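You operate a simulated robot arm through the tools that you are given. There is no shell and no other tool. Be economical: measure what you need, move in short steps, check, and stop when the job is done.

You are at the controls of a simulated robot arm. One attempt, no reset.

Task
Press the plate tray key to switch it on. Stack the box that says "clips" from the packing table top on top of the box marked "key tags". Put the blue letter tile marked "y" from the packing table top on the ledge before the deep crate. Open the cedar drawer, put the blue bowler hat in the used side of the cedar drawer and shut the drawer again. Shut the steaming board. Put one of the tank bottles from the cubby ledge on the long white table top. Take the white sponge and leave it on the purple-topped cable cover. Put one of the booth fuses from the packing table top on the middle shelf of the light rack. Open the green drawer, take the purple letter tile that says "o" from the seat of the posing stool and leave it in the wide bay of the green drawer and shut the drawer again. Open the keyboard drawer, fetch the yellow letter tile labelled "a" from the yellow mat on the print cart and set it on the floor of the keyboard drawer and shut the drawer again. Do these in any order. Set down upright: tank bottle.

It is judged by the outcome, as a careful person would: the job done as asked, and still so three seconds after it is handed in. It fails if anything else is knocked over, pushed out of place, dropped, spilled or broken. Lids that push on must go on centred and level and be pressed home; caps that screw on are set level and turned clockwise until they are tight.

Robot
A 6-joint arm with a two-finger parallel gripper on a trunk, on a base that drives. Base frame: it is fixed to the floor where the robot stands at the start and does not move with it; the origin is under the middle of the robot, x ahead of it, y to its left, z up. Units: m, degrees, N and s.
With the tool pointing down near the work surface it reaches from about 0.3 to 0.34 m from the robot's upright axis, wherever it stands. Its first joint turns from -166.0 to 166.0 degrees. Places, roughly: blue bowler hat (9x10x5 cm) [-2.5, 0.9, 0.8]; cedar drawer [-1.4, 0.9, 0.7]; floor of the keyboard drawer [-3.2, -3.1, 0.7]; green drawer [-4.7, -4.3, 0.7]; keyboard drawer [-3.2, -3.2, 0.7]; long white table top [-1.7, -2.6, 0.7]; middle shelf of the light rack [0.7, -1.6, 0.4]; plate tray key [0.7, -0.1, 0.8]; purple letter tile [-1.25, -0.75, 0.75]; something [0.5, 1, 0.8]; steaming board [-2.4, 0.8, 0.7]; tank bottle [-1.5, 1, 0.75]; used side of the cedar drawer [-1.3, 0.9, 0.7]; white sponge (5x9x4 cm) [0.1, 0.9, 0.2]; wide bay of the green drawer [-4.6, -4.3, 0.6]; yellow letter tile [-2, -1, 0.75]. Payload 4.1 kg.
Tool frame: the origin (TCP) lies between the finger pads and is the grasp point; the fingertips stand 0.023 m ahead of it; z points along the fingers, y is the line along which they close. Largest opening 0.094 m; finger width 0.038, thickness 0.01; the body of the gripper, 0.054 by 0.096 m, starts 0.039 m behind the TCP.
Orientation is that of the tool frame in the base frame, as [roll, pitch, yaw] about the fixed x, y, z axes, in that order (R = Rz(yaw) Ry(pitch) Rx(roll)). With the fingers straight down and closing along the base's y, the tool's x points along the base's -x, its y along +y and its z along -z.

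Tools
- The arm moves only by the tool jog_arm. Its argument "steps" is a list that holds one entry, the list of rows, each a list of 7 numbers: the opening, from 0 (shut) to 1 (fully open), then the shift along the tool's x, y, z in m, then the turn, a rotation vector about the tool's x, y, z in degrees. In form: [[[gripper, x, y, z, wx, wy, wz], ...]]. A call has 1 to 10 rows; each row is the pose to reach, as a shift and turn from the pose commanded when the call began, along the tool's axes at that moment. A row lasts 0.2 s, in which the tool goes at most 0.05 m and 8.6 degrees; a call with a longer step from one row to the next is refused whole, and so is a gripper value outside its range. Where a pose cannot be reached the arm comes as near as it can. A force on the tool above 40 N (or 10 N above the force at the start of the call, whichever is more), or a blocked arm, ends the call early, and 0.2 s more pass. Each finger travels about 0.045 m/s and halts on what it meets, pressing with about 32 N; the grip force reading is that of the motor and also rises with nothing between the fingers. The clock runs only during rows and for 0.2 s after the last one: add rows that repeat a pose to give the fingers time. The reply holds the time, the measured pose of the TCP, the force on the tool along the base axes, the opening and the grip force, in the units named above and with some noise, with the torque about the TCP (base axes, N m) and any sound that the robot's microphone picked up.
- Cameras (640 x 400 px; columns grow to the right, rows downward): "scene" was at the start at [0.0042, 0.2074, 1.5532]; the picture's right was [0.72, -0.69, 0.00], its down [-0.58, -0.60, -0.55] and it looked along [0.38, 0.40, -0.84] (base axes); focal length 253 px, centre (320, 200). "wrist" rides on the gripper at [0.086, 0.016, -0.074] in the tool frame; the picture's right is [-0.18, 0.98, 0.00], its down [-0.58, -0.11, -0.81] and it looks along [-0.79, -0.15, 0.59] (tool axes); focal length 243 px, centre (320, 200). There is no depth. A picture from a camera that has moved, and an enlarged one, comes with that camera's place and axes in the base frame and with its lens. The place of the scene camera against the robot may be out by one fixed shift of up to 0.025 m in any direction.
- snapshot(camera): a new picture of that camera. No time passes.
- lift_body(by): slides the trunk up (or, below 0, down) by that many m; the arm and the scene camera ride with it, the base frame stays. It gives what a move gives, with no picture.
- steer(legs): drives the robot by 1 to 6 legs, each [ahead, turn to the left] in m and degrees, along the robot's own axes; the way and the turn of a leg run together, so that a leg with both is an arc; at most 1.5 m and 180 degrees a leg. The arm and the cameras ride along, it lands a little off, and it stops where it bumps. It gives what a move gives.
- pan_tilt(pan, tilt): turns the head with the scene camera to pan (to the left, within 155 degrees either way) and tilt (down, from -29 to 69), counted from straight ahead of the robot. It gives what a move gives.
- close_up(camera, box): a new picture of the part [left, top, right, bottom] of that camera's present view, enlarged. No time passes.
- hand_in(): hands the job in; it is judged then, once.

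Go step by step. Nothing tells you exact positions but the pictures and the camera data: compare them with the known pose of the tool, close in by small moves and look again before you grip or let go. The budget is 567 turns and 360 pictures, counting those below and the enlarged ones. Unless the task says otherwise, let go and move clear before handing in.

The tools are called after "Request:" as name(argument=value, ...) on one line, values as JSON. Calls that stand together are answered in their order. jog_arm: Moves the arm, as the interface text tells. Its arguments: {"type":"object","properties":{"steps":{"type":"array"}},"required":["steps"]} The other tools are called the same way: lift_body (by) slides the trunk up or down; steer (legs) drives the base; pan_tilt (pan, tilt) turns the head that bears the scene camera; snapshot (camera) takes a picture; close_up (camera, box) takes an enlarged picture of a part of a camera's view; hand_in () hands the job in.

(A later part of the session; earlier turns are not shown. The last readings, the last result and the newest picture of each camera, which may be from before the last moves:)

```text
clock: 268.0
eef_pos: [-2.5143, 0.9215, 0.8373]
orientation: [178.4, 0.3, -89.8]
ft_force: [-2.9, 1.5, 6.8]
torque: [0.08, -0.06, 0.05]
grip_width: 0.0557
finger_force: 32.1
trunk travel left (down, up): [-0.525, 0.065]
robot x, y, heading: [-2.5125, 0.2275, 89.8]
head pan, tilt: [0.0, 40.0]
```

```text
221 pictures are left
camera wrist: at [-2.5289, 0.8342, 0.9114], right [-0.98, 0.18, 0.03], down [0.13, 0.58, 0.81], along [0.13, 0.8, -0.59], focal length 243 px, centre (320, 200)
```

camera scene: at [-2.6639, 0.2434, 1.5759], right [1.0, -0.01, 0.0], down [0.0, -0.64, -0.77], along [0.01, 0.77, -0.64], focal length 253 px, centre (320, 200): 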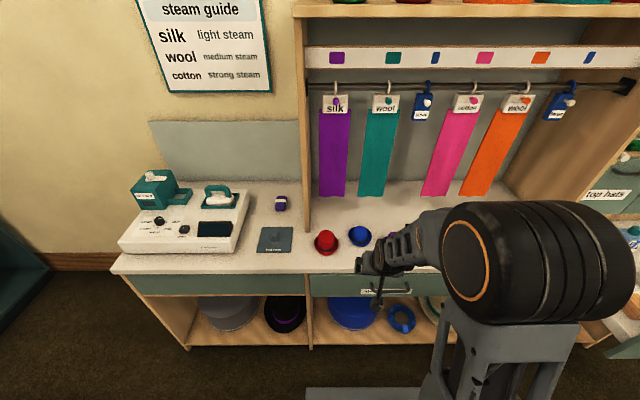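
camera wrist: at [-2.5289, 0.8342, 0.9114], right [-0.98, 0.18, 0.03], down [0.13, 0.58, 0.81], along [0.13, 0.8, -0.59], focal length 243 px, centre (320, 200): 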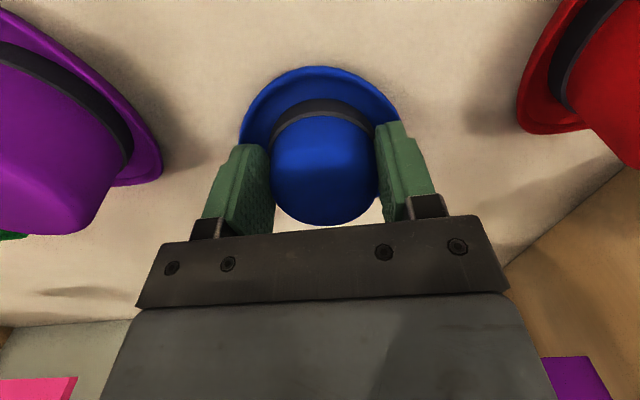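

Request:
jog_arm(steps=[[[0.1, 0, 0, -0.03, 0, 0, 0], [0.1, 0, 0, -0.07, 0, 0, 0], [0.1, 0, 0, -0.11, 0, 0, 0], [0.1, 0.04, 0, -0.13, 0, 0, 0], [0.1, 0.08, 0, -0.15, 0, 0, 0], [0.1, 0.12, 0, -0.15, 0, 0, 0], [0.1, 0.16, 0, -0.15, 0, 0, 0], [0.1, 0.2, 0, -0.15, 0, 0, 0], [0.1, 0.24, 0, -0.15, 0, 0, 0]]])

Request:
snapshot(camera="wrist")

Request:
steer(legs=[[-0.26, 0], [0, -90], [1.07, 0], [0, 90]])

Request:
snapshot(camera="scene")

```text
clock: 270.0
eef_pos: [-2.5072, 0.6798, 0.9852]
orientation: [178.4, 0.2, -89.8]
ft_force: [-0.1, 0.4, 0.3]
torque: [-0.01, -0.04, 0.0]
grip_width: 0.0557
finger_force: 31.8
trunk travel left (down, up): [-0.525, 0.065]
robot x, y, heading: [-2.5113, 0.224, 89.7]
head pan, tilt: [0.0, 40.0]
```

```text
220 pictures are left
camera wrist: at [-2.5222, 0.5921, 1.0589], right [-0.98, 0.18, 0.03], down [0.13, 0.58, 0.81], along [0.13, 0.8, -0.59], focal length 243 px, centre (320, 200)
```

wrist: 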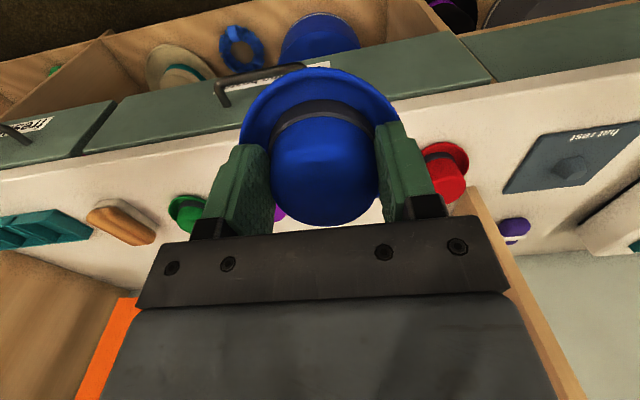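

```text
clock: 284.6
eef_pos: [-1.4417, 0.4058, 0.9852]
orientation: [178.5, 0.1, -90.0]
ft_force: [0.2, 0.4, -0.2]
torque: [0.0, 0.01, 0.0]
grip_width: 0.0556
finger_force: 32.4
trunk travel left (down, up): [-0.525, 0.065]
robot x, y, heading: [-1.444, -0.0488, 89.4]
head pan, tilt: [0.0, 40.0]
```

```text
219 pictures are left
camera scene: at [-1.5996, -0.0308, 1.5759], right [1.0, -0.01, 0.0], down [-0.01, -0.64, -0.77], along [0.01, 0.77, -0.64], focal length 253 px, centre (320, 200)
```

scene: 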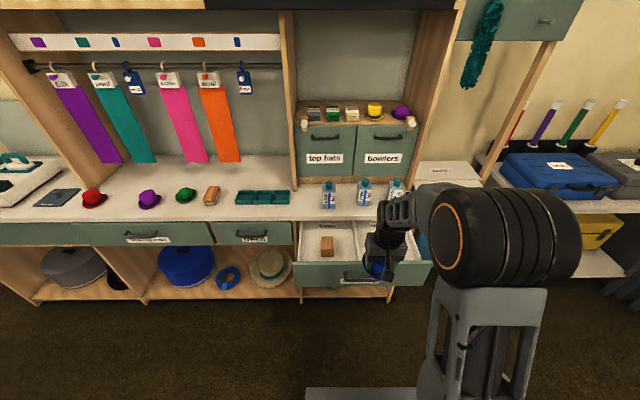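

Request:
steer(legs=[[0.08, 0]])

Request:
jog_arm(steps=[[[0.1, -0.03, -0.02, 0, 0, 0, 0], [0.1, -0.06, -0.04, 0, 0, 0, 0], [0.1, -0.09, -0.06, 0.02, 0, 0, 0], [0.1, -0.12, -0.08, 0.04, 0, 0, 0], [0.1, -0.155, -0.1, 0.06, 0, 0, 0], [0.1, -0.155, -0.1, 0.06, 0, 0, 0]]])

Request:
snapshot(camera="wrist")

Request:
snapshot(camera="scene")

```text
clock: 285.6
eef_pos: [-1.4416, 0.4859, 0.9842]
orientation: [178.4, 0.2, -89.9]
ft_force: [-0.3, 0.1, -1.6]
torque: [-0.01, -0.01, -0.03]
grip_width: 0.0554
finger_force: 32.0
trunk travel left (down, up): [-0.525, 0.065]
robot x, y, heading: [-1.447, 0.0362, 89.2]
head pan, tilt: [0.0, 40.0]
```

```text
clock: 287.1
eef_pos: [-1.3433, 0.6413, 0.9213]
orientation: [178.4, 0.2, -89.9]
ft_force: [-1.1, -0.7, -0.4]
torque: [-0.07, -0.03, -0.01]
grip_width: 0.0555
finger_force: 32.1
trunk travel left (down, up): [-0.525, 0.065]
robot x, y, heading: [-1.448, 0.0331, 89.5]
head pan, tilt: [0.0, 40.0]
```

```text
218 pictures are left
camera wrist: at [-1.3571, 0.5537, 0.9958], right [-0.98, 0.18, 0.03], down [0.13, 0.58, 0.8], along [0.13, 0.79, -0.59], focal length 243 px, centre (320, 200)
```

wrist: 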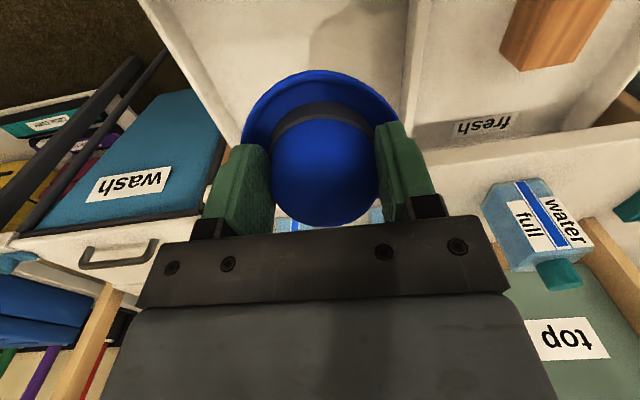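

```text
217 pictures are left
camera scene: at [-1.5985, 0.0497, 1.5759], right [1.0, -0.01, 0.0], down [-0.01, -0.64, -0.77], along [0.01, 0.77, -0.64], focal length 253 px, centre (320, 200)
```

scene: 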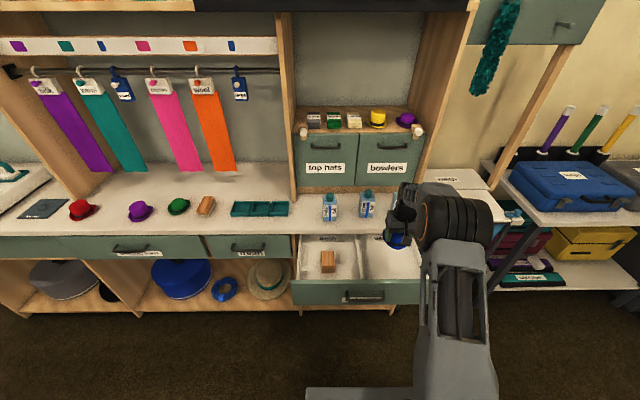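

Request:
jog_arm(steps=[[[0.1, -0.02, -0.008, 0.0, 0, 0, 0], [0.1, -0.04, -0.016, 0.02, 0, 0, 0], [0.1, -0.04, -0.016, 0.06, 0, 0, 0], [0.1, -0.04, -0.016, 0.1, 0, 0, 0], [0.1, -0.04, -0.016, 0.14, 0, 0, 0], [0.1, -0.04, -0.016, 0.16, 0, 0, 0]]])

Request:
snapshot(camera="wrist")

Request:
close_up(camera="scene", box=[280, 170, 480, 310])

```text
clock: 288.4
eef_pos: [-1.3322, 0.6826, 0.7622]
orientation: [178.5, 0.3, -89.9]
ft_force: [-0.4, -0.1, -0.7]
torque: [-0.01, 0.01, 0.0]
grip_width: 0.0556
finger_force: 32.3
trunk travel left (down, up): [-0.525, 0.065]
robot x, y, heading: [-1.4473, 0.032, 89.7]
head pan, tilt: [0.0, 40.0]
```

```text
216 pictures are left
camera wrist: at [-1.3459, 0.5952, 0.8356], right [-0.98, 0.18, 0.03], down [0.13, 0.58, 0.81], along [0.13, 0.8, -0.59], focal length 243 px, centre (320, 200)
```

wrist: 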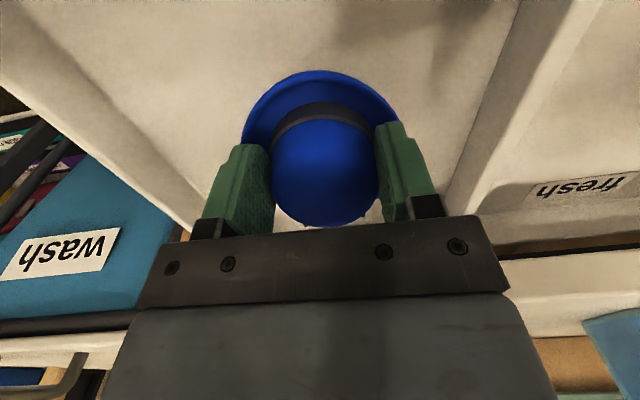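

```text
2.86 times, centred on (380, 240) of scene
camera zoom: at [-1.5986, 0.0497, 1.576], right [1.0, -0.01, 0.0], down [-0.01, -0.64, -0.77], along [0.01, 0.77, -0.64], focal length 723 px, centre (149, 86)
```

zoom: 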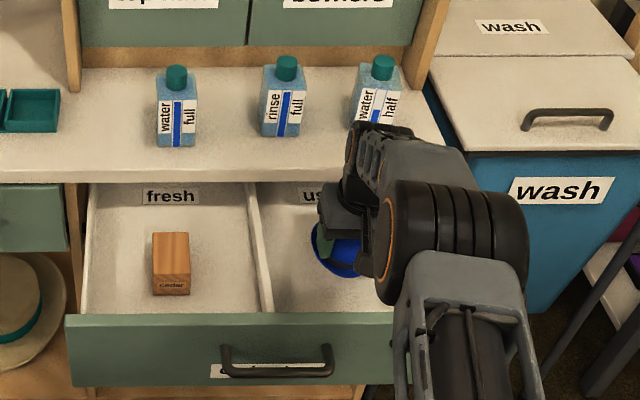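

Request:
jog_arm(steps=[[[0.1, 0, 0, 0.02, 0, 0, 0], [0.1, 0, 0, 0.035, 0, 0, 0], [0.1, 0, 0, 0.045, 0, 0, 0], [0.1, 0, 0, 0.055, 0, 0, 0], [0.1, 0, 0, 0.062, 0, 0, 0], [0.1, 0, 0, 0.069, 0, 0, 0], [0.1, 0, 0, 0.076, 0, 0, 0], [0.1, 0, 0, 0.083, 0, 0, 0], [0.1, 0, 0, 0.09, 0, 0, 0]]])

Request:
snapshot(camera="wrist")

```text
clock: 289.4
eef_pos: [-1.3336, 0.6889, 0.7238]
orientation: [178.5, 1.5, -89.8]
ft_force: [-2.5, 1.2, 14.6]
torque: [-0.19, 0.0, -0.02]
grip_width: 0.0554
finger_force: 31.5
trunk travel left (down, up): [-0.525, 0.065]
robot x, y, heading: [-1.4469, 0.0305, 89.5]
head pan, tilt: [0.0, 40.0]
stopped in row 4: the force on the tool passed its limit (the readings are from after the stop); the commanded pose is now the measured one
```

```text
214 pictures are left
camera wrist: at [-1.3478, 0.6012, 0.7965], right [-0.98, 0.18, 0.03], down [0.13, 0.56, 0.82], along [0.13, 0.81, -0.57], focal length 243 px, centre (320, 200)
```

wrist: 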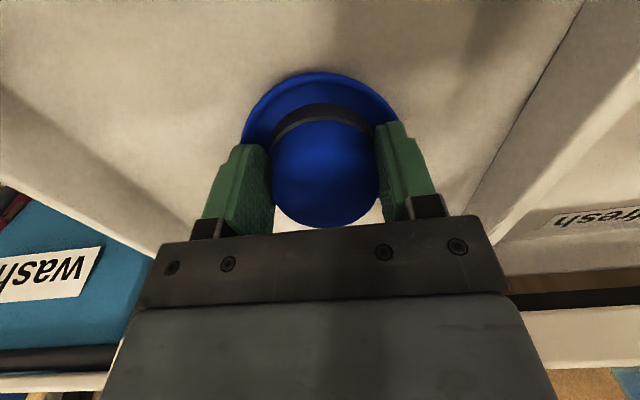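

Request:
jog_arm(steps=[[[0.4, 0, 0, -0.002, 0, 0, 0], [0.8, 0, 0, -0.002, 0, 0, 0], [0.8, 0, 0, -0.002, 0, 0, 0], [0.8, 0, 0, -0.04, 0, 0, 0], [0.8, 0, 0, -0.08, 0, 0, 0], [0.8, 0, 0, -0.12, 0, 0, 0], [0.8, 0.03, 0, -0.15, 0, 0, 0], [0.8, 0.07, 0, -0.17, 0, 0, 0], [0.8, 0.11, 0, -0.19, 0, 0, 0], [0.8, 0.15, 0, -0.21, 0, 0, 0]]])

Request:
snapshot(camera="scene")

Request:
snapshot(camera="wrist")

```text
clock: 291.6
eef_pos: [-1.3258, 0.5318, 0.9289]
orientation: [178.6, 1.2, -89.8]
ft_force: [-0.1, 0.0, 0.5]
torque: [0.03, -0.01, 0.01]
grip_width: 0.0754
finger_force: 0.0
trunk travel left (down, up): [-0.525, 0.065]
robot x, y, heading: [-1.4456, 0.0329, 89.2]
head pan, tilt: [0.0, 40.0]
```

```text
213 pictures are left
camera scene: at [-1.5988, 0.0489, 1.5759], right [1.0, -0.01, 0.0], down [-0.01, -0.64, -0.77], along [0.01, 0.77, -0.64], focal length 253 px, centre (320, 200)
```

scene: 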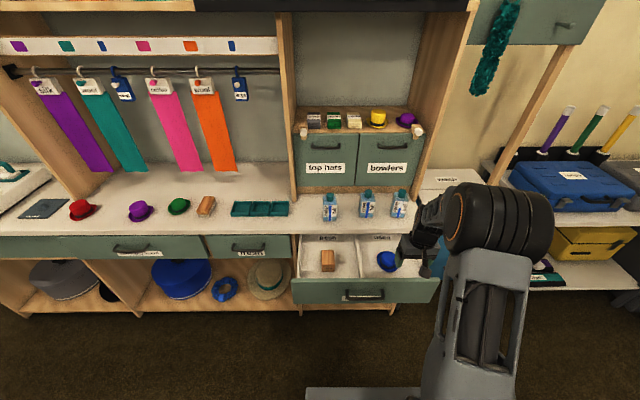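

```text
212 pictures are left
camera wrist: at [-1.3403, 0.4441, 1.0011], right [-0.98, 0.18, 0.03], down [0.13, 0.57, 0.81], along [0.13, 0.8, -0.58], focal length 243 px, centre (320, 200)
```

wrist: 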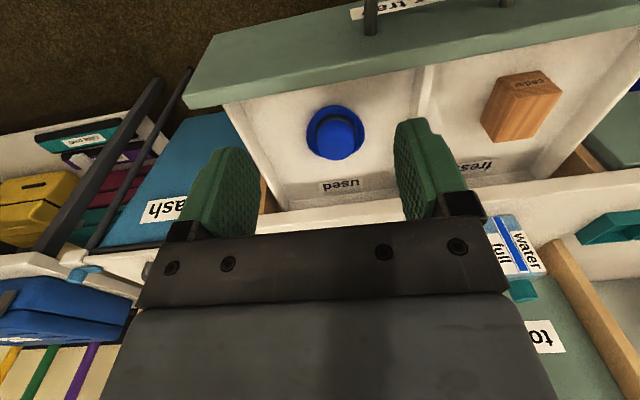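

The hat is in the used side. Now I'll shut the drawer by pushing beside the handle with closed fingers.

Request:
steer(legs=[[-0.05, 0]])

Request:
jog_arm(steps=[[[0, 0.005, -0.005, 0.0, 0, -8.2, 0], [0, 0.01, -0.01, 0.0, 0, -16.4, 0], [0, 0.015, -0.01, 0.03, 0, -24.6, 0], [0, 0.02, -0.01, 0.07, 0, -32.8, 0], [0, 0.02, -0.01, 0.11, 0, -41, 0], [0, 0.02, -0.01, 0.15, 0, -41, 0], [0, 0.02, -0.01, 0.19, 0, -41, 0], [0, 0.02, -0.01, 0.225, 0, -41, 0], [0, 0.02, -0.01, 0.225, 0, -41, 0]]])

Request:
snapshot(camera="wrist")

```text
clock: 292.5
eef_pos: [-1.3258, 0.4831, 0.9284]
orientation: [178.6, 1.0, -89.9]
ft_force: [0.2, -0.8, 0.7]
torque: [0.02, 0.01, -0.04]
grip_width: 0.0754
finger_force: 0.0
trunk travel left (down, up): [-0.525, 0.065]
robot x, y, heading: [-1.448, -0.0165, 89.4]
head pan, tilt: [0.0, 40.0]
```

```text
clock: 294.5
eef_pos: [-1.3094, 0.4901, 0.71]
orientation: [175.8, 41.5, -92.4]
ft_force: [-0.4, 0.1, -0.3]
torque: [0.01, 0.03, -0.02]
grip_width: 0.0
finger_force: 32.4
out of reach, approached as far as the arm can: row 3, 4, 6, 7, 8, 9
trunk travel left (down, up): [-0.525, 0.065]
robot x, y, heading: [-1.4486, -0.0168, 89.4]
head pan, tilt: [0.0, 40.0]
```

```text
211 pictures are left
camera wrist: at [-1.3252, 0.3755, 0.7073], right [-0.98, 0.13, 0.18], down [0.16, -0.1, 0.98], along [0.15, 0.99, 0.08], focal length 243 px, centre (320, 200)
```

wrist: 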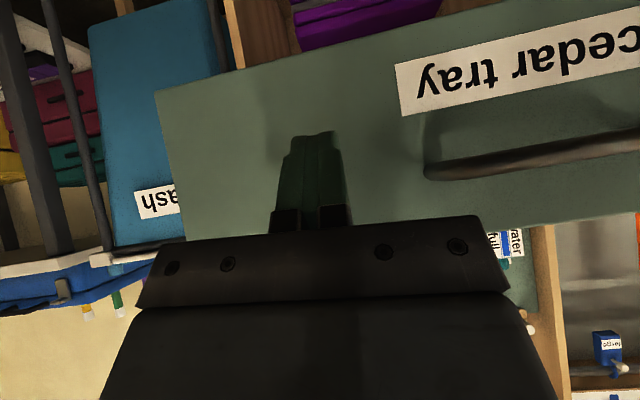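

Request:
jog_arm(steps=[[[0, -0.021, 0, 0.0187, 0, 0, 0], [0, -0.042, 0, 0.0374, 0, 0, 0], [0, -0.063, 0, 0.056, 0, 0, 0], [0, -0.084, 0, 0.0748, 0, 0, 0], [0, -0.105, 0, 0.0935, 0, 0, 0], [0, -0.126, 0, 0.112, 0, 0, 0], [0, -0.147, 0, 0.131, 0, 0, 0], [0, -0.168, 0, 0.15, 0, 0, 0], [0, -0.189, 0, 0.168, 0, 0, 0], [0, -0.205, 0, 0.183, 0, 0, 0]]])

Request:
snapshot(camera="scene")

```text
clock: 296.7
eef_pos: [-1.3148, 0.7493, 0.7172]
orientation: [178.1, 42.0, -91.0]
ft_force: [-0.3, 0.6, 0.0]
torque: [-0.01, 0.03, -0.04]
grip_width: 0.0
finger_force: 32.1
out of reach, approached as far as the arm can: row 10
trunk travel left (down, up): [-0.525, 0.065]
robot x, y, heading: [-1.446, -0.0172, 89.4]
head pan, tilt: [0.0, 40.0]
```

```text
210 pictures are left
camera scene: at [-1.5995, -0.0005, 1.5759], right [1.0, -0.01, 0.0], down [-0.01, -0.64, -0.77], along [0.01, 0.77, -0.64], focal length 253 px, centre (320, 200)
```

scene: 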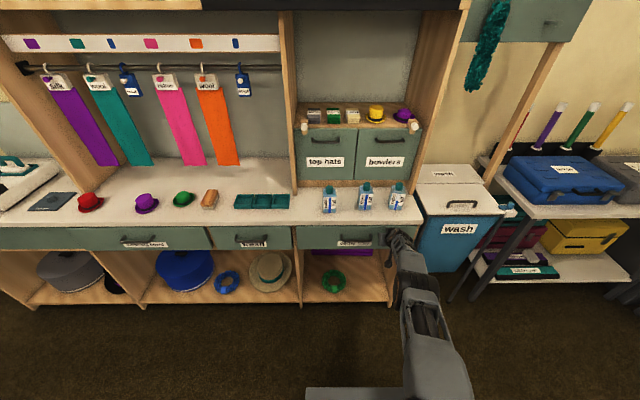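

It's nearly home. I'll close in with the base and push firmly.

Request:
jog_arm(steps=[[[0, 0.03, 0, -0.027, 0, 0, 0], [0, 0.06, 0, -0.053, 0, 0, 0]]])

Request:
steer(legs=[[0.06, 0]])

Request:
jog_arm(steps=[[[0, -0.007, 0, 0.006, 0, 0, 0], [0, -0.015, 0, 0.013, 0, 0, 0], [0, -0.022, 0, 0.019, 0, 0, 0], [0, -0.03, 0, 0.026, 0, 0, 0], [0, -0.037, 0, 0.033, 0, 0, 0], [0, -0.045, 0, 0.04, 0, 0, 0]]])

Request:
close_up(camera="scene", box=[280, 170, 480, 310])

```text
clock: 297.3
eef_pos: [-1.3161, 0.6678, 0.717]
orientation: [178.7, 41.8, -89.7]
ft_force: [0.6, 1.0, 1.1]
torque: [-0.02, 0.08, 0.0]
grip_width: 0.0
finger_force: 31.9
trunk travel left (down, up): [-0.525, 0.065]
robot x, y, heading: [-1.4508, -0.0141, 89.6]
head pan, tilt: [0.0, 40.0]
```

```text
clock: 298.2
eef_pos: [-1.3139, 0.7299, 0.7156]
orientation: [178.0, 42.0, -91.1]
ft_force: [-0.5, 0.3, 0.4]
torque: [0.02, 0.03, -0.01]
grip_width: 0.0
finger_force: 32.2
trunk travel left (down, up): [-0.525, 0.065]
robot x, y, heading: [-1.4472, 0.0422, 89.7]
head pan, tilt: [0.0, 40.0]
```

```text
clock: 299.1
eef_pos: [-1.3132, 0.7511, 0.7133]
orientation: [178.0, 41.4, -91.2]
ft_force: [-2.8, -24.2, 12.0]
torque: [0.06, 0.01, 0.07]
grip_width: 0.0002
finger_force: 31.5
trunk travel left (down, up): [-0.525, 0.065]
robot x, y, heading: [-1.4459, 0.0401, 89.4]
head pan, tilt: [0.0, 40.0]
stopped in row 4: the force on the tool passed its limit (the readings are from after the stop); the commanded pose is now the measured one
```

```text
2.86 times, centred on (380, 240) of scene
camera zoom: at [-1.5991, 0.0546, 1.5763], right [1.0, -0.01, 0.0], down [-0.01, -0.64, -0.77], along [0.01, 0.77, -0.64], focal length 723 px, centre (149, 86)
```

zoom: 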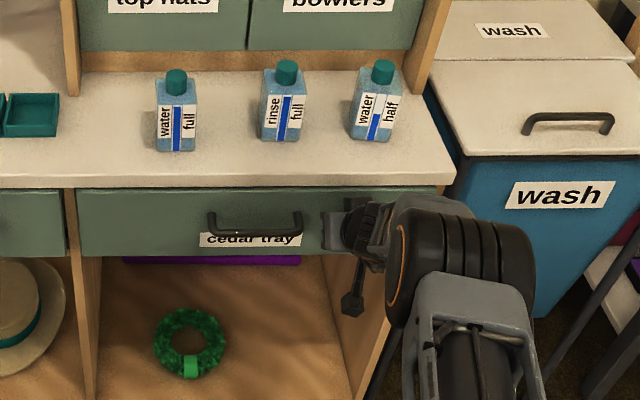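

The drawer is shut. Next is a tank bottle: I'll grip "water full" at about (-1.565, 0.825) with the tool nearly horizontal.

Request:
jog_arm(steps=[[[0, 0.03, 0, -0.03, 0, 0, 0], [0, 0.06, 0, -0.06, 0, 0, 0], [0, 0.06, 0, -0.1, 0, 0, 0], [0.5, 0.04, 0.03, -0.13, 0, 0, 0], [1, 0.02, 0.07, -0.16, 0, 0, 0], [1, 0.0, 0.11, -0.19, 0, -4, 0], [1, -0.01, 0.15, -0.21, 0, -8, 0], [1, -0.01, 0.19, -0.22, 0, -14, 0], [1, -0.01, 0.22, -0.23, 0, -19, 0], [1, -0.01, 0.25, -0.23, 0, -24, 0]]])

Request:
snapshot(camera="wrist")

Request:
close_up(camera="scene", box=[260, 160, 420, 260])

```text
refused: row 5 steps farther than a row can; nothing moved
```

```text
208 pictures are left
camera wrist: at [-1.33, 0.6368, 0.7121], right [-0.98, 0.14, 0.15], down [0.14, -0.1, 0.99], along [0.15, 0.99, 0.08], focal length 243 px, centre (320, 200)
```

wrist: 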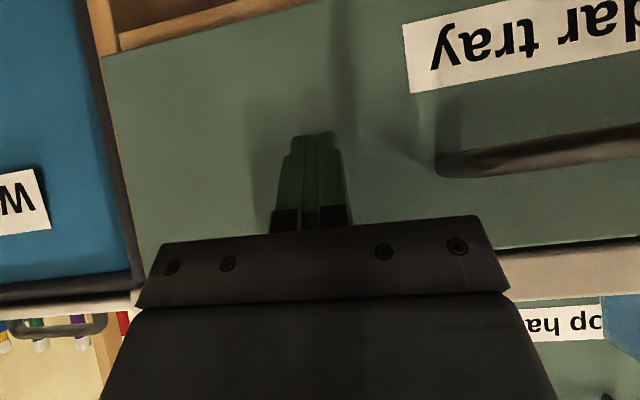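

```text
4.00 times, centred on (340, 210) of scene
camera zoom: at [-1.5991, 0.0546, 1.5763], right [1.0, -0.01, 0.0], down [-0.01, -0.64, -0.77], along [0.01, 0.77, -0.64], focal length 1012 px, centre (240, 160)
```

zoom: 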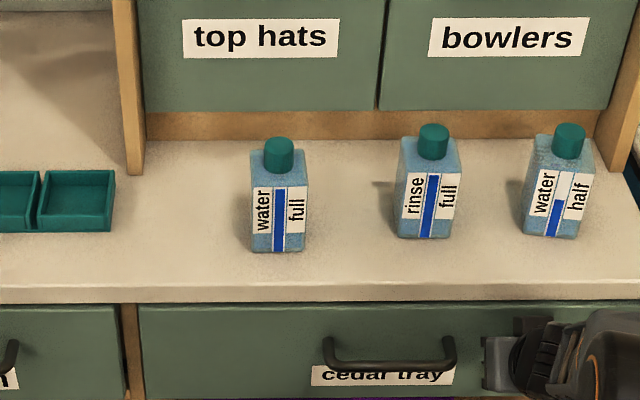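

Request:
jog_arm(steps=[[[0, 0.03, 0, -0.03, 0, 0, 0], [0, 0.055, 0, -0.06, 0, 0, 0], [0, 0.06, 0, -0.1, 0, 0, 0], [0.5, 0.05, 0.02, -0.13, 0, 0, 0], [1, 0.035, 0.055, -0.155, 0, 0, 0], [1, 0.02, 0.09, -0.175, 0, -4, 0], [1, 0.005, 0.13, -0.19, 0, -8, 0], [1, -0.005, 0.17, -0.2, 0, -14, 0], [1, -0.01, 0.21, -0.21, 0, -19, 0], [1, -0.01, 0.25, -0.22, 0, -24, 0]]])

Request:
snapshot(camera="wrist")

```text
clock: 301.3
eef_pos: [-1.4173, 0.6204, 0.8949]
orientation: [172.8, 64.6, -91.6]
ft_force: [0.1, -0.6, 0.3]
torque: [0.02, 0.01, 0.0]
grip_width: 0.0941
finger_force: 0.1
out of reach, approached as far as the arm can: row 6, 7, 8, 9, 10
trunk travel left (down, up): [-0.525, 0.065]
robot x, y, heading: [-1.4458, 0.0429, 89.6]
head pan, tilt: [0.0, 40.0]
```

```text
206 pictures are left
camera wrist: at [-1.4272, 0.515, 0.849], right [-0.98, 0.0, 0.22], down [0.2, -0.47, 0.86], along [0.1, 0.88, 0.46], focal length 243 px, centre (320, 200)
```

wrist: 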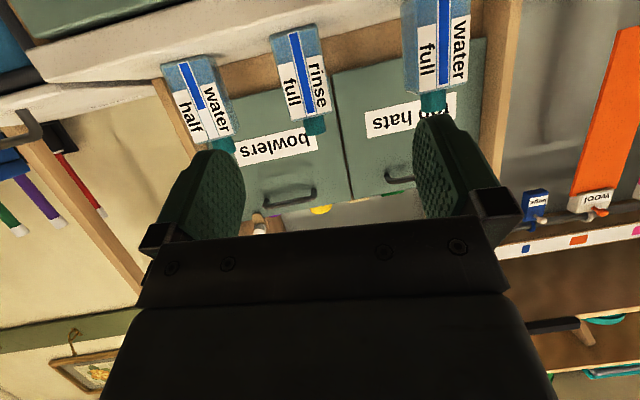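

Request:
steer(legs=[[-0.05, 0], [0, 90.4], [0.15, 0], [0, -90], [0.05, 0]])

Request:
jog_arm(steps=[[[1, 0, 0, 0.02, 0, 0, 0], [1, 0, 0, 0.04, 0, 0, 0], [1, 0, 0, 0.06, 0, 0, 0]]])

Request:
snapshot(camera="wrist")

```text
clock: 311.4
eef_pos: [-1.5712, 0.6216, 0.8946]
orientation: [172.9, 64.5, -91.2]
ft_force: [-0.4, 0.0, -0.8]
torque: [-0.01, -0.02, -0.02]
grip_width: 0.094
finger_force: 0.1
trunk travel left (down, up): [-0.525, 0.065]
robot x, y, heading: [-1.5967, 0.0419, 89.8]
head pan, tilt: [0.0, 40.0]
```

```text
clock: 312.1
eef_pos: [-1.5765, 0.6767, 0.8692]
orientation: [172.6, 64.4, -91.0]
ft_force: [-0.4, 0.9, 0.3]
torque: [0.01, 0.01, 0.01]
grip_width: 0.0941
finger_force: 0.0
trunk travel left (down, up): [-0.525, 0.065]
robot x, y, heading: [-1.601, 0.0439, 89.8]
head pan, tilt: [0.0, 40.0]
```

```text
205 pictures are left
camera wrist: at [-1.5859, 0.5709, 0.8237], right [-0.98, -0.02, 0.22], down [0.2, -0.46, 0.86], along [0.09, 0.89, 0.45], focal length 243 px, centre (320, 200)
```

wrist: 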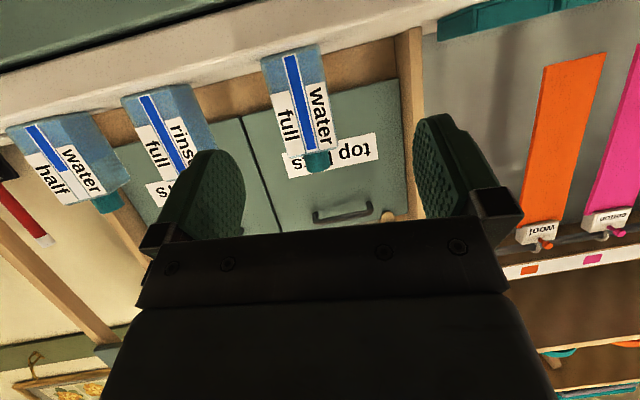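

Request:
jog_arm(steps=[[[1, -0.016, -0.007, 0.03, 1.7, -0.1, -0.4], [1, -0.031, -0.0135, 0.06, 3.4, -0.2, -0.8], [1, -0.037, -0.016, 0.072, 5.1, -0.3, -1.1], [1, -0.037, -0.016, 0.072, 5.1, -0.3, -1.1]]])

Request:
snapshot(camera="wrist")

```text
clock: 313.1
eef_pos: [-1.5433, 0.7505, 0.8705]
orientation: [178.3, 64.6, -89.0]
ft_force: [0.3, -0.8, 0.1]
torque: [-0.02, 0.01, 0.02]
grip_width: 0.0938
finger_force: 0.0
out of reach, approached as far as the arm can: row 1, 2, 3, 4
trunk travel left (down, up): [-0.525, 0.065]
robot x, y, heading: [-1.6011, 0.0428, 89.4]
head pan, tilt: [0.0, 40.0]
```

```text
204 pictures are left
camera wrist: at [-1.5561, 0.6447, 0.8245], right [-0.98, 0.04, 0.18], down [0.14, -0.47, 0.87], along [0.12, 0.88, 0.46], focal length 243 px, centre (320, 200)
```

wrist: 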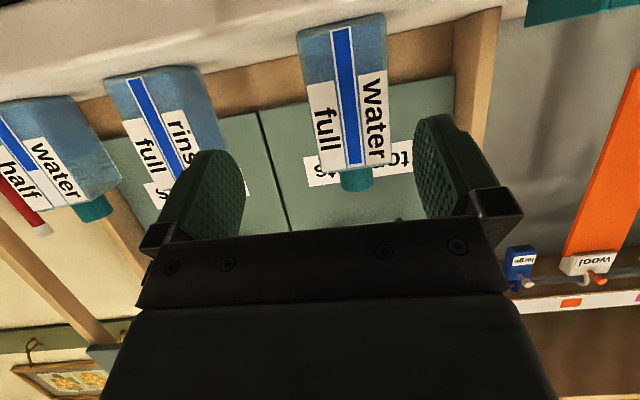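

Request:
steer(legs=[[0, 1.7]])

Request:
snapshot(camera="wrist")

```text
clock: 313.9
eef_pos: [-1.565, 0.7504, 0.8718]
orientation: [178.5, 64.7, -87.2]
ft_force: [0.3, 0.5, 0.1]
torque: [0.01, -0.02, -0.02]
grip_width: 0.0941
finger_force: 0.2
trunk travel left (down, up): [-0.525, 0.065]
robot x, y, heading: [-1.5982, 0.0483, 91.4]
head pan, tilt: [0.0, 40.0]
```

```text
203 pictures are left
camera wrist: at [-1.5741, 0.6456, 0.8246], right [-0.98, 0.01, 0.18], down [0.15, -0.47, 0.87], along [0.09, 0.88, 0.46], focal length 243 px, centre (320, 200)
```

wrist: 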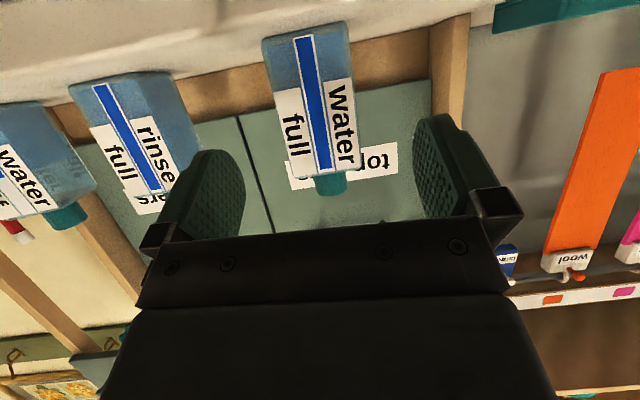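

Request:
jog_arm(steps=[[[1, -0.014, -0.0015, 0.03, 0, 0, 0], [1, -0.024, -0.003, 0.05, 0, 0, 0], [1, -0.028, -0.003, 0.059, 0, 0, 0], [1, -0.028, -0.003, 0.059, 0, 0, 0]]])

Request:
snapshot(camera="wrist")

```text
clock: 314.9
eef_pos: [-1.5663, 0.8166, 0.8707]
orientation: [178.3, 64.7, -87.2]
ft_force: [1.0, 0.1, -0.2]
torque: [0.02, -0.02, -0.02]
grip_width: 0.0942
finger_force: 0.0
trunk travel left (down, up): [-0.525, 0.065]
robot x, y, heading: [-1.6027, 0.0434, 91.5]
head pan, tilt: [0.0, 40.0]
```

```text
202 pictures are left
camera wrist: at [-1.5761, 0.7108, 0.8243], right [-0.98, 0.01, 0.18], down [0.15, -0.47, 0.87], along [0.09, 0.88, 0.46], focal length 243 px, centre (320, 200)
```

wrist: 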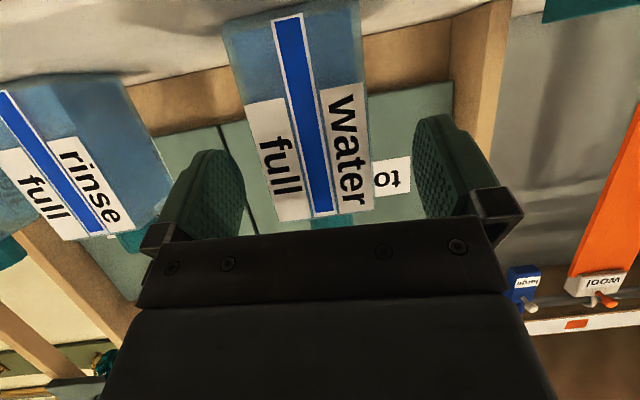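

Request:
jog_arm(steps=[[[1, -0.003, 0, 0.007, 0, 0, 0], [0.5, -0.003, 0, 0.007, 0, 0, 0], [0, -0.003, 0, 0.007, 0, 0, 0], [0, -0.003, 0, 0.007, 0, 0, 0], [0, -0.003, 0, 0.007, 0, 0, 0], [0, -0.003, 0, 0.007, 0, 0, 0]]])

Request:
jog_arm(steps=[[[0, -0.018, 0, -0.009, 0, 0, 0], [0, -0.045, 0, -0.021, 0, 0, 0], [0, -0.072, 0, -0.034, 0, 0, 0], [0, -0.072, 0, -0.034, 0, 0, 0]]])

Request:
snapshot(camera="wrist")

Request:
snapshot(camera="scene")

```text
clock: 316.3
eef_pos: [-1.5665, 0.8244, 0.8719]
orientation: [178.4, 64.7, -87.2]
ft_force: [1.6, 0.0, 0.1]
torque: [0.1, -0.12, -0.07]
grip_width: 0.0578
finger_force: 32.5
trunk travel left (down, up): [-0.525, 0.065]
robot x, y, heading: [-1.5977, 0.0433, 91.3]
head pan, tilt: [0.0, 40.0]
```

```text
clock: 317.3
eef_pos: [-1.5653, 0.8256, 0.9497]
orientation: [178.3, 64.6, -87.3]
ft_force: [-0.6, 0.2, -1.9]
torque: [-0.08, -0.05, -0.03]
grip_width: 0.0577
finger_force: 31.8
trunk travel left (down, up): [-0.525, 0.065]
robot x, y, heading: [-1.5984, 0.0417, 91.7]
head pan, tilt: [0.0, 40.0]
```

```text
201 pictures are left
camera wrist: at [-1.5758, 0.7191, 0.9032], right [-0.98, 0.01, 0.18], down [0.15, -0.47, 0.87], along [0.09, 0.88, 0.46], focal length 243 px, centre (320, 200)
```

wrist: 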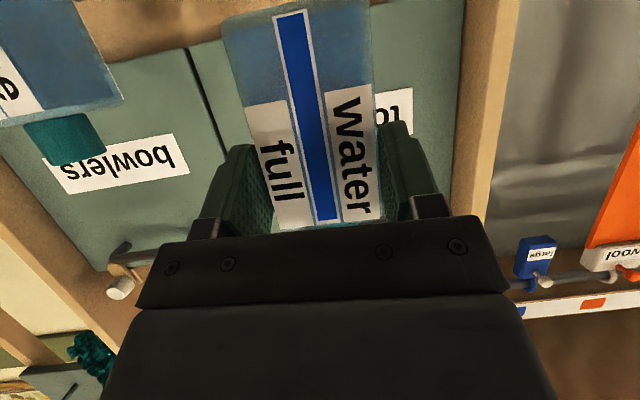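

```text
200 pictures are left
camera scene: at [-1.75, 0.0552, 1.5759], right [1.0, 0.03, 0.0], down [0.02, -0.64, -0.77], along [-0.02, 0.77, -0.64], focal length 253 px, centre (320, 200)
```

scene: 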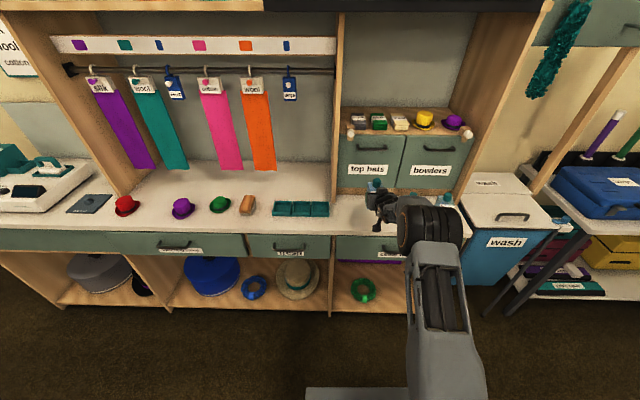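

The bottle is held upright. I'll retract and drive towards the long white table via the clear aisle.

Request:
jog_arm(steps=[[[0, 0.0, 0, -0.04, 0, 0, 0], [0, 0.01, 0, -0.08, 0, 0, 0], [0, 0.03, 0, -0.12, 0, 0, 0], [0, 0.05, 0, -0.16, 0, 0, 0]]])

Request:
steer(legs=[[-0.05, 0], [0, -91.3], [1.0, 0], [0, -90], [1.3, 0]])

Request:
pan_tilt(pan=-45, tilt=25)

Request:
snapshot(camera="scene")

```text
clock: 318.3
eef_pos: [-1.5538, 0.6588, 0.9742]
orientation: [178.5, 64.7, -87.2]
ft_force: [0.0, 0.0, -2.8]
torque: [-0.1, -0.01, 0.02]
grip_width: 0.0578
finger_force: 32.3
trunk travel left (down, up): [-0.525, 0.065]
robot x, y, heading: [-1.5968, 0.0464, 91.5]
head pan, tilt: [0.0, 40.0]
```

```text
clock: 337.8
eef_pos: [-0.6908, -1.9144, 0.9724]
orientation: [178.4, 64.6, 90.7]
ft_force: [0.6, -0.5, -2.9]
torque: [0.1, 0.0, 0.04]
grip_width: 0.0575
finger_force: 32.4
trunk travel left (down, up): [-0.525, 0.065]
robot x, y, heading: [-0.626, -1.2996, -90.7]
head pan, tilt: [0.0, 40.0]
```

```text
clock: 338.9
eef_pos: [-0.6911, -1.9133, 0.9723]
orientation: [178.4, 64.7, 90.8]
ft_force: [0.6, 0.4, -2.6]
torque: [0.09, -0.01, 0.01]
grip_width: 0.0577
finger_force: 31.8
trunk travel left (down, up): [-0.525, 0.065]
robot x, y, heading: [-0.6264, -1.2963, -90.5]
head pan, tilt: [-45.0, 25.0]
```

```text
199 pictures are left
camera scene: at [-0.508, -1.3166, 1.5992], right [-0.7, 0.71, 0.0], down [0.3, 0.3, -0.91], along [-0.65, -0.63, -0.42], focal length 253 px, centre (320, 200)
```

scene: 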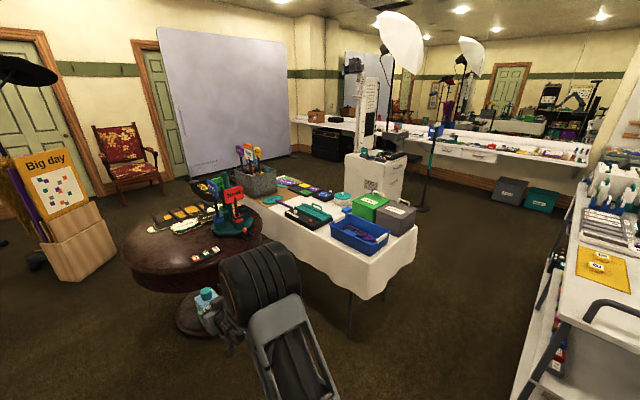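

Request:
close_up(camera="scene", box=[230, 160, 430, 300])

```text
2.86 times, centred on (330, 230) of scene
camera zoom: at [-0.508, -1.3166, 1.5992], right [-0.7, 0.71, 0.0], down [0.3, 0.3, -0.91], along [-0.65, -0.63, -0.42], focal length 723 px, centre (291, 114)
```

zoom: 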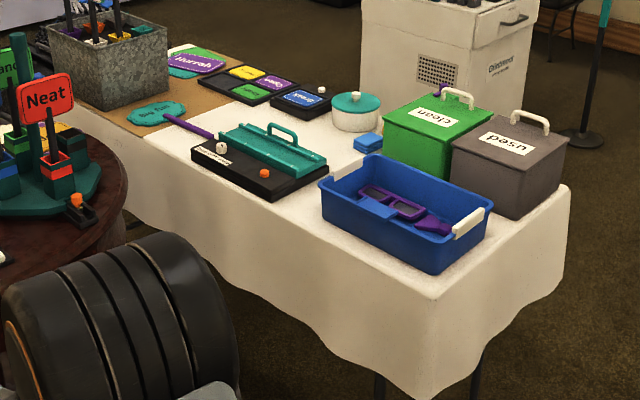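

Request:
steer(legs=[[0, -51.5], [0.36, 0], [0, 12]])

Request:
pan_tilt(pan=-12, tilt=40)

Request:
snapshot(camera="scene")

Request:
snapshot(camera="wrist")

```text
clock: 344.3
eef_pos: [-1.3531, -1.9493, 0.9732]
orientation: [178.4, 64.7, 51.1]
ft_force: [0.2, 0.7, -1.7]
torque: [0.1, -0.04, -0.05]
grip_width: 0.0578
finger_force: 32.3
trunk travel left (down, up): [-0.525, 0.065]
robot x, y, heading: [-0.9099, -1.5215, -130.2]
head pan, tilt: [-45.0, 25.0]
```

```text
clock: 345.3
eef_pos: [-1.3528, -1.9494, 0.9729]
orientation: [178.4, 64.6, 51.0]
ft_force: [-0.3, -0.4, -2.2]
torque: [0.08, -0.04, 0.01]
grip_width: 0.0576
finger_force: 32.4
trunk travel left (down, up): [-0.525, 0.065]
robot x, y, heading: [-0.9081, -1.5177, -130.3]
head pan, tilt: [-12.0, 40.0]
```

```text
197 pictures are left
camera scene: at [-0.796, -1.6441, 1.576], right [-0.61, 0.79, 0.0], down [0.51, 0.39, -0.77], along [-0.61, -0.47, -0.64], focal length 253 px, centre (320, 200)
```

scene: 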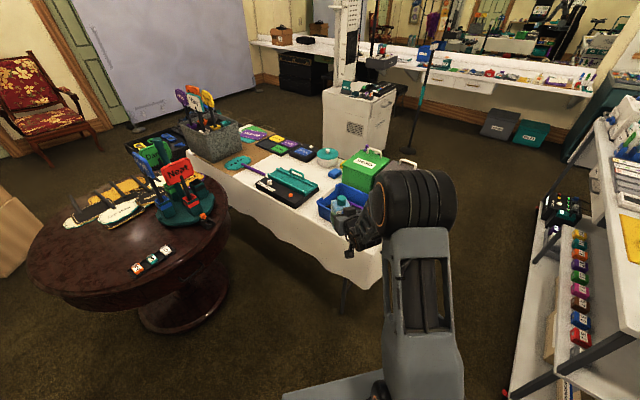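

```text
196 pictures are left
camera wrist: at [-1.2761, -1.8772, 0.9266], right [0.73, -0.66, 0.18], down [0.2, 0.45, 0.87], along [-0.65, -0.6, 0.46], focal length 243 px, centre (320, 200)
```

wrist: 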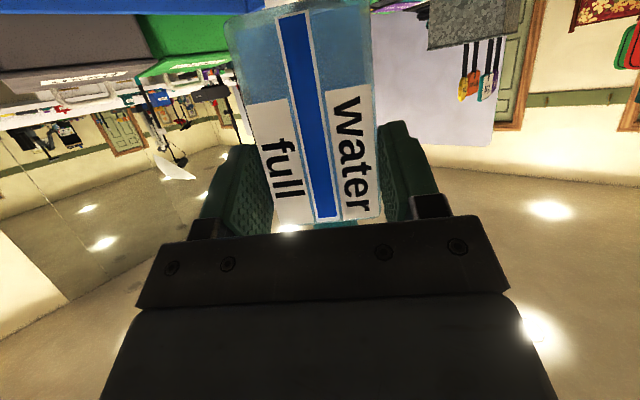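

Request:
close_up(camera="scene", box=[180, 110, 420, 270])

```text
2.50 times, centred on (300, 190) of scene
camera zoom: at [-0.796, -1.6441, 1.576], right [-0.61, 0.79, 0.0], down [0.51, 0.39, -0.77], along [-0.61, -0.47, -0.64], focal length 633 px, centre (370, 225)
```

zoom: 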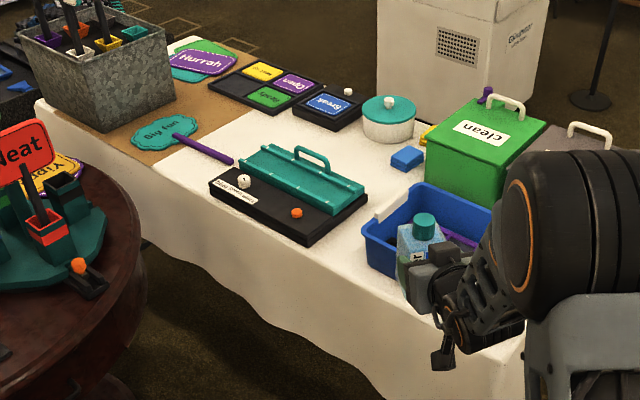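

There's a free spot between the black/teal box and the blue tray, around (-1.48, -2.25). I'll drive closer to look.

Request:
steer(legs=[[0.2, 0]])

Request:
snapshot(camera="scene")

Request:
snapshot(camera="wrist")

```text
clock: 346.9
eef_pos: [-1.4832, -2.1033, 0.9722]
orientation: [178.4, 64.6, 51.2]
ft_force: [0.2, 0.5, -2.9]
torque: [0.04, -0.06, -0.01]
grip_width: 0.0578
finger_force: 32.0
trunk travel left (down, up): [-0.525, 0.065]
robot x, y, heading: [-1.0385, -1.6734, -130.5]
head pan, tilt: [-12.0, 40.0]
```

```text
194 pictures are left
camera scene: at [-0.9258, -1.7974, 1.5759], right [-0.61, 0.79, 0.0], down [0.51, 0.39, -0.77], along [-0.61, -0.47, -0.64], focal length 253 px, centre (320, 200)
```

scene: 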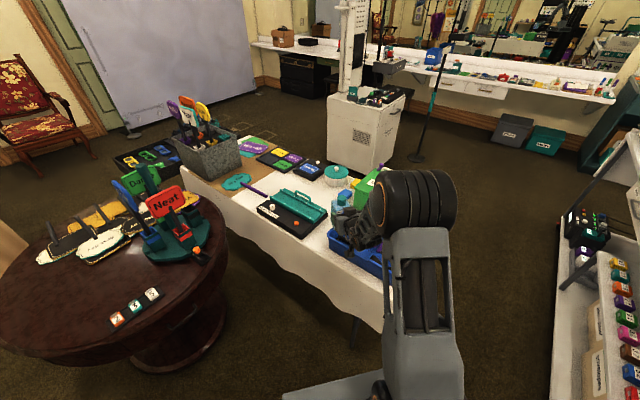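

```text
193 pictures are left
camera wrist: at [-1.4057, -2.0304, 0.9264], right [0.73, -0.66, 0.18], down [0.2, 0.45, 0.87], along [-0.65, -0.6, 0.46], focal length 243 px, centre (320, 200)
```

wrist: 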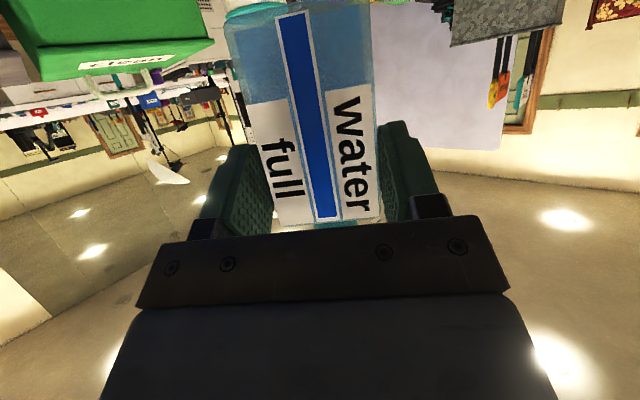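

Request:
close_up(camera="scene", box=[220, 160, 400, 280])

```text
3.33 times, centred on (310, 220) of scene
camera zoom: at [-0.9258, -1.7974, 1.5759], right [-0.61, 0.79, 0.0], down [0.51, 0.39, -0.77], along [-0.61, -0.47, -0.64], focal length 844 px, centre (353, 133)
```

zoom: 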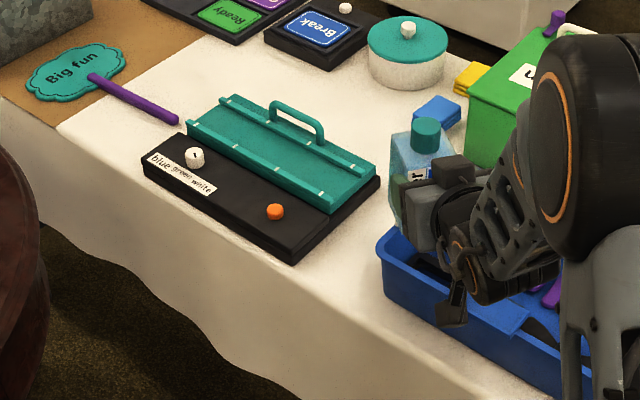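

Request:
close_up(camera="scene", box=[270, 210, 366, 270])

```text
6.67 times, centred on (318, 240) of scene
camera zoom: at [-0.9258, -1.7974, 1.5759], right [-0.61, 0.79, 0.0], down [0.51, 0.39, -0.77], along [-0.61, -0.47, -0.64], focal length 1688 px, centre (333, -67)
```

zoom: 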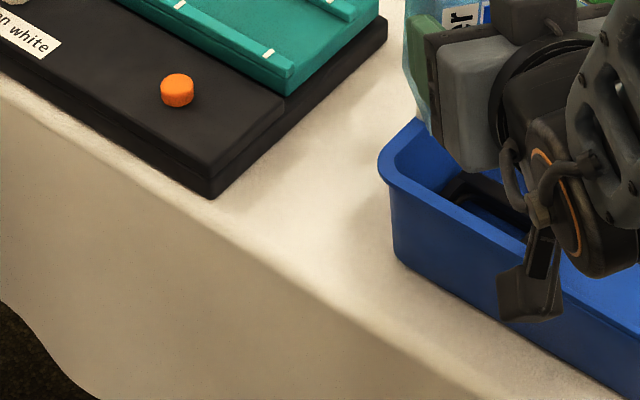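

I'll rotate the tool about vertical so the approach runs more along -x, and hover over the spot.

Request:
jog_arm(steps=[[[0, 0.001, 0.02, 0.021, 4.7, 0, 2.2], [0, 0.002, 0.04, 0.043, 9.4, 0, 4.4], [0, 0.003, 0.06, 0.064, 14.1, 0, 6.7], [0, 0.004, 0.08, 0.086, 18.8, 0, 8.9], [0, 0.0046, 0.099, 0.107, 23.5, 0, 11.1], [0, 0.0046, 0.099, 0.107, 23.5, 0, 11.1]]])

Request:
close_up(camera="scene", box=[240, 170, 400, 270])

Request:
snapshot(camera="wrist")

```text
clock: 348.3
eef_pos: [-1.5299, -2.089, 0.9564]
orientation: [175.3, 63.8, 41.6]
ft_force: [0.3, 0.1, -1.3]
torque: [0.06, -0.05, 0.04]
grip_width: 0.0577
finger_force: 31.7
out of reach, approached as far as the arm can: row 1, 2, 3, 4, 5, 6
trunk travel left (down, up): [-0.525, 0.065]
robot x, y, heading: [-1.0382, -1.6781, -130.4]
head pan, tilt: [-12.0, 40.0]
```

```text
4.00 times, centred on (320, 220) of scene
camera zoom: at [-0.9252, -1.7971, 1.5759], right [-0.61, 0.79, 0.0], down [0.51, 0.39, -0.77], along [-0.61, -0.47, -0.64], focal length 1012 px, centre (320, 120)
```

zoom: 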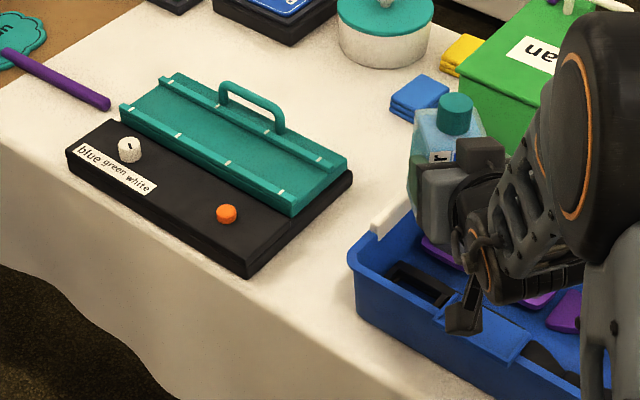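

```text
189 pictures are left
camera wrist: at [-1.4438, -2.0263, 0.9131], right [0.64, -0.74, 0.2], down [0.23, 0.43, 0.87], along [-0.73, -0.52, 0.45], focal length 243 px, centre (320, 200)
```

wrist: 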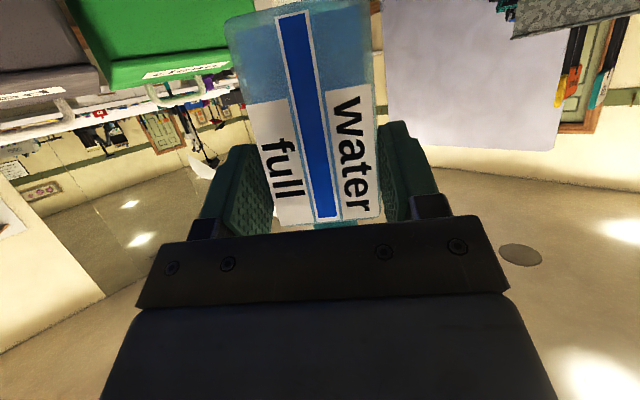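

The wrist can't yaw that way, so I'll raise and retract the arm and reposition the base east of the spot.

Request:
jog_arm(steps=[[[0, -0.03, 0, -0.04, 0, 0, 0], [0, -0.06, 0, -0.07, 0, 0, 0], [0, -0.09, 0, -0.1, 0, 0, 0], [0, -0.12, 0, -0.13, 0, 0, 0], [0, -0.14, 0, -0.16, 0, 0, 0]]])

Request:
lift_body(by=0.06)

```text
clock: 349.5
eef_pos: [-1.4754, -2.0243, 1.1558]
orientation: [175.3, 63.8, 41.4]
ft_force: [-0.3, 0.0, -2.6]
torque: [0.09, -0.05, 0.02]
grip_width: 0.0578
finger_force: 31.6
trunk travel left (down, up): [-0.525, 0.065]
robot x, y, heading: [-1.0372, -1.674, -130.3]
head pan, tilt: [-12.0, 40.0]
```

```text
clock: 350.5
eef_pos: [-1.4772, -2.0243, 1.2154]
orientation: [175.2, 63.8, 41.5]
ft_force: [-0.8, -0.6, -2.4]
torque: [0.0, -0.08, 0.01]
grip_width: 0.0575
finger_force: 32.0
trunk travel left (down, up): [-0.585, 0.005]
robot x, y, heading: [-1.0435, -1.6725, -130.1]
head pan, tilt: [-12.0, 40.0]
```

Request:
steer(legs=[[0, 66.5], [0.33, 0], [0, -92]])

Request:
snapshot(camera="scene")

```text
clock: 359.5
eef_pos: [-1.4385, -2.094, 1.2155]
orientation: [175.2, 63.8, 15.6]
ft_force: [0.7, 0.6, -3.0]
torque: [0.06, -0.08, 0.04]
grip_width: 0.0577
finger_force: 31.5
trunk travel left (down, up): [-0.585, 0.005]
robot x, y, heading: [-0.8936, -1.967, -156.4]
head pan, tilt: [-12.0, 40.0]
```

```text
188 pictures are left
camera scene: at [-0.8383, -2.1245, 1.6359], right [-0.2, 0.98, 0.0], down [0.63, 0.13, -0.77], along [-0.75, -0.16, -0.64], focal length 253 px, centre (320, 200)
```

scene: 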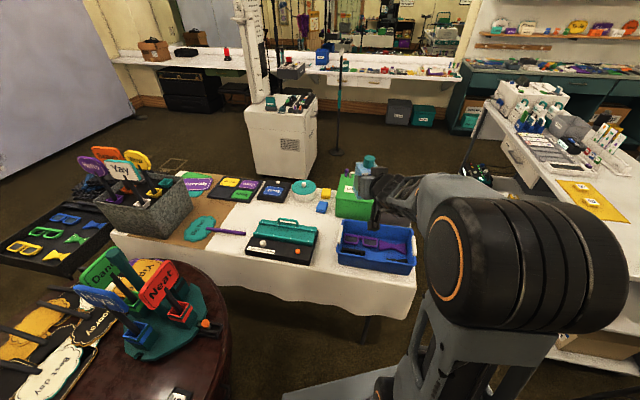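

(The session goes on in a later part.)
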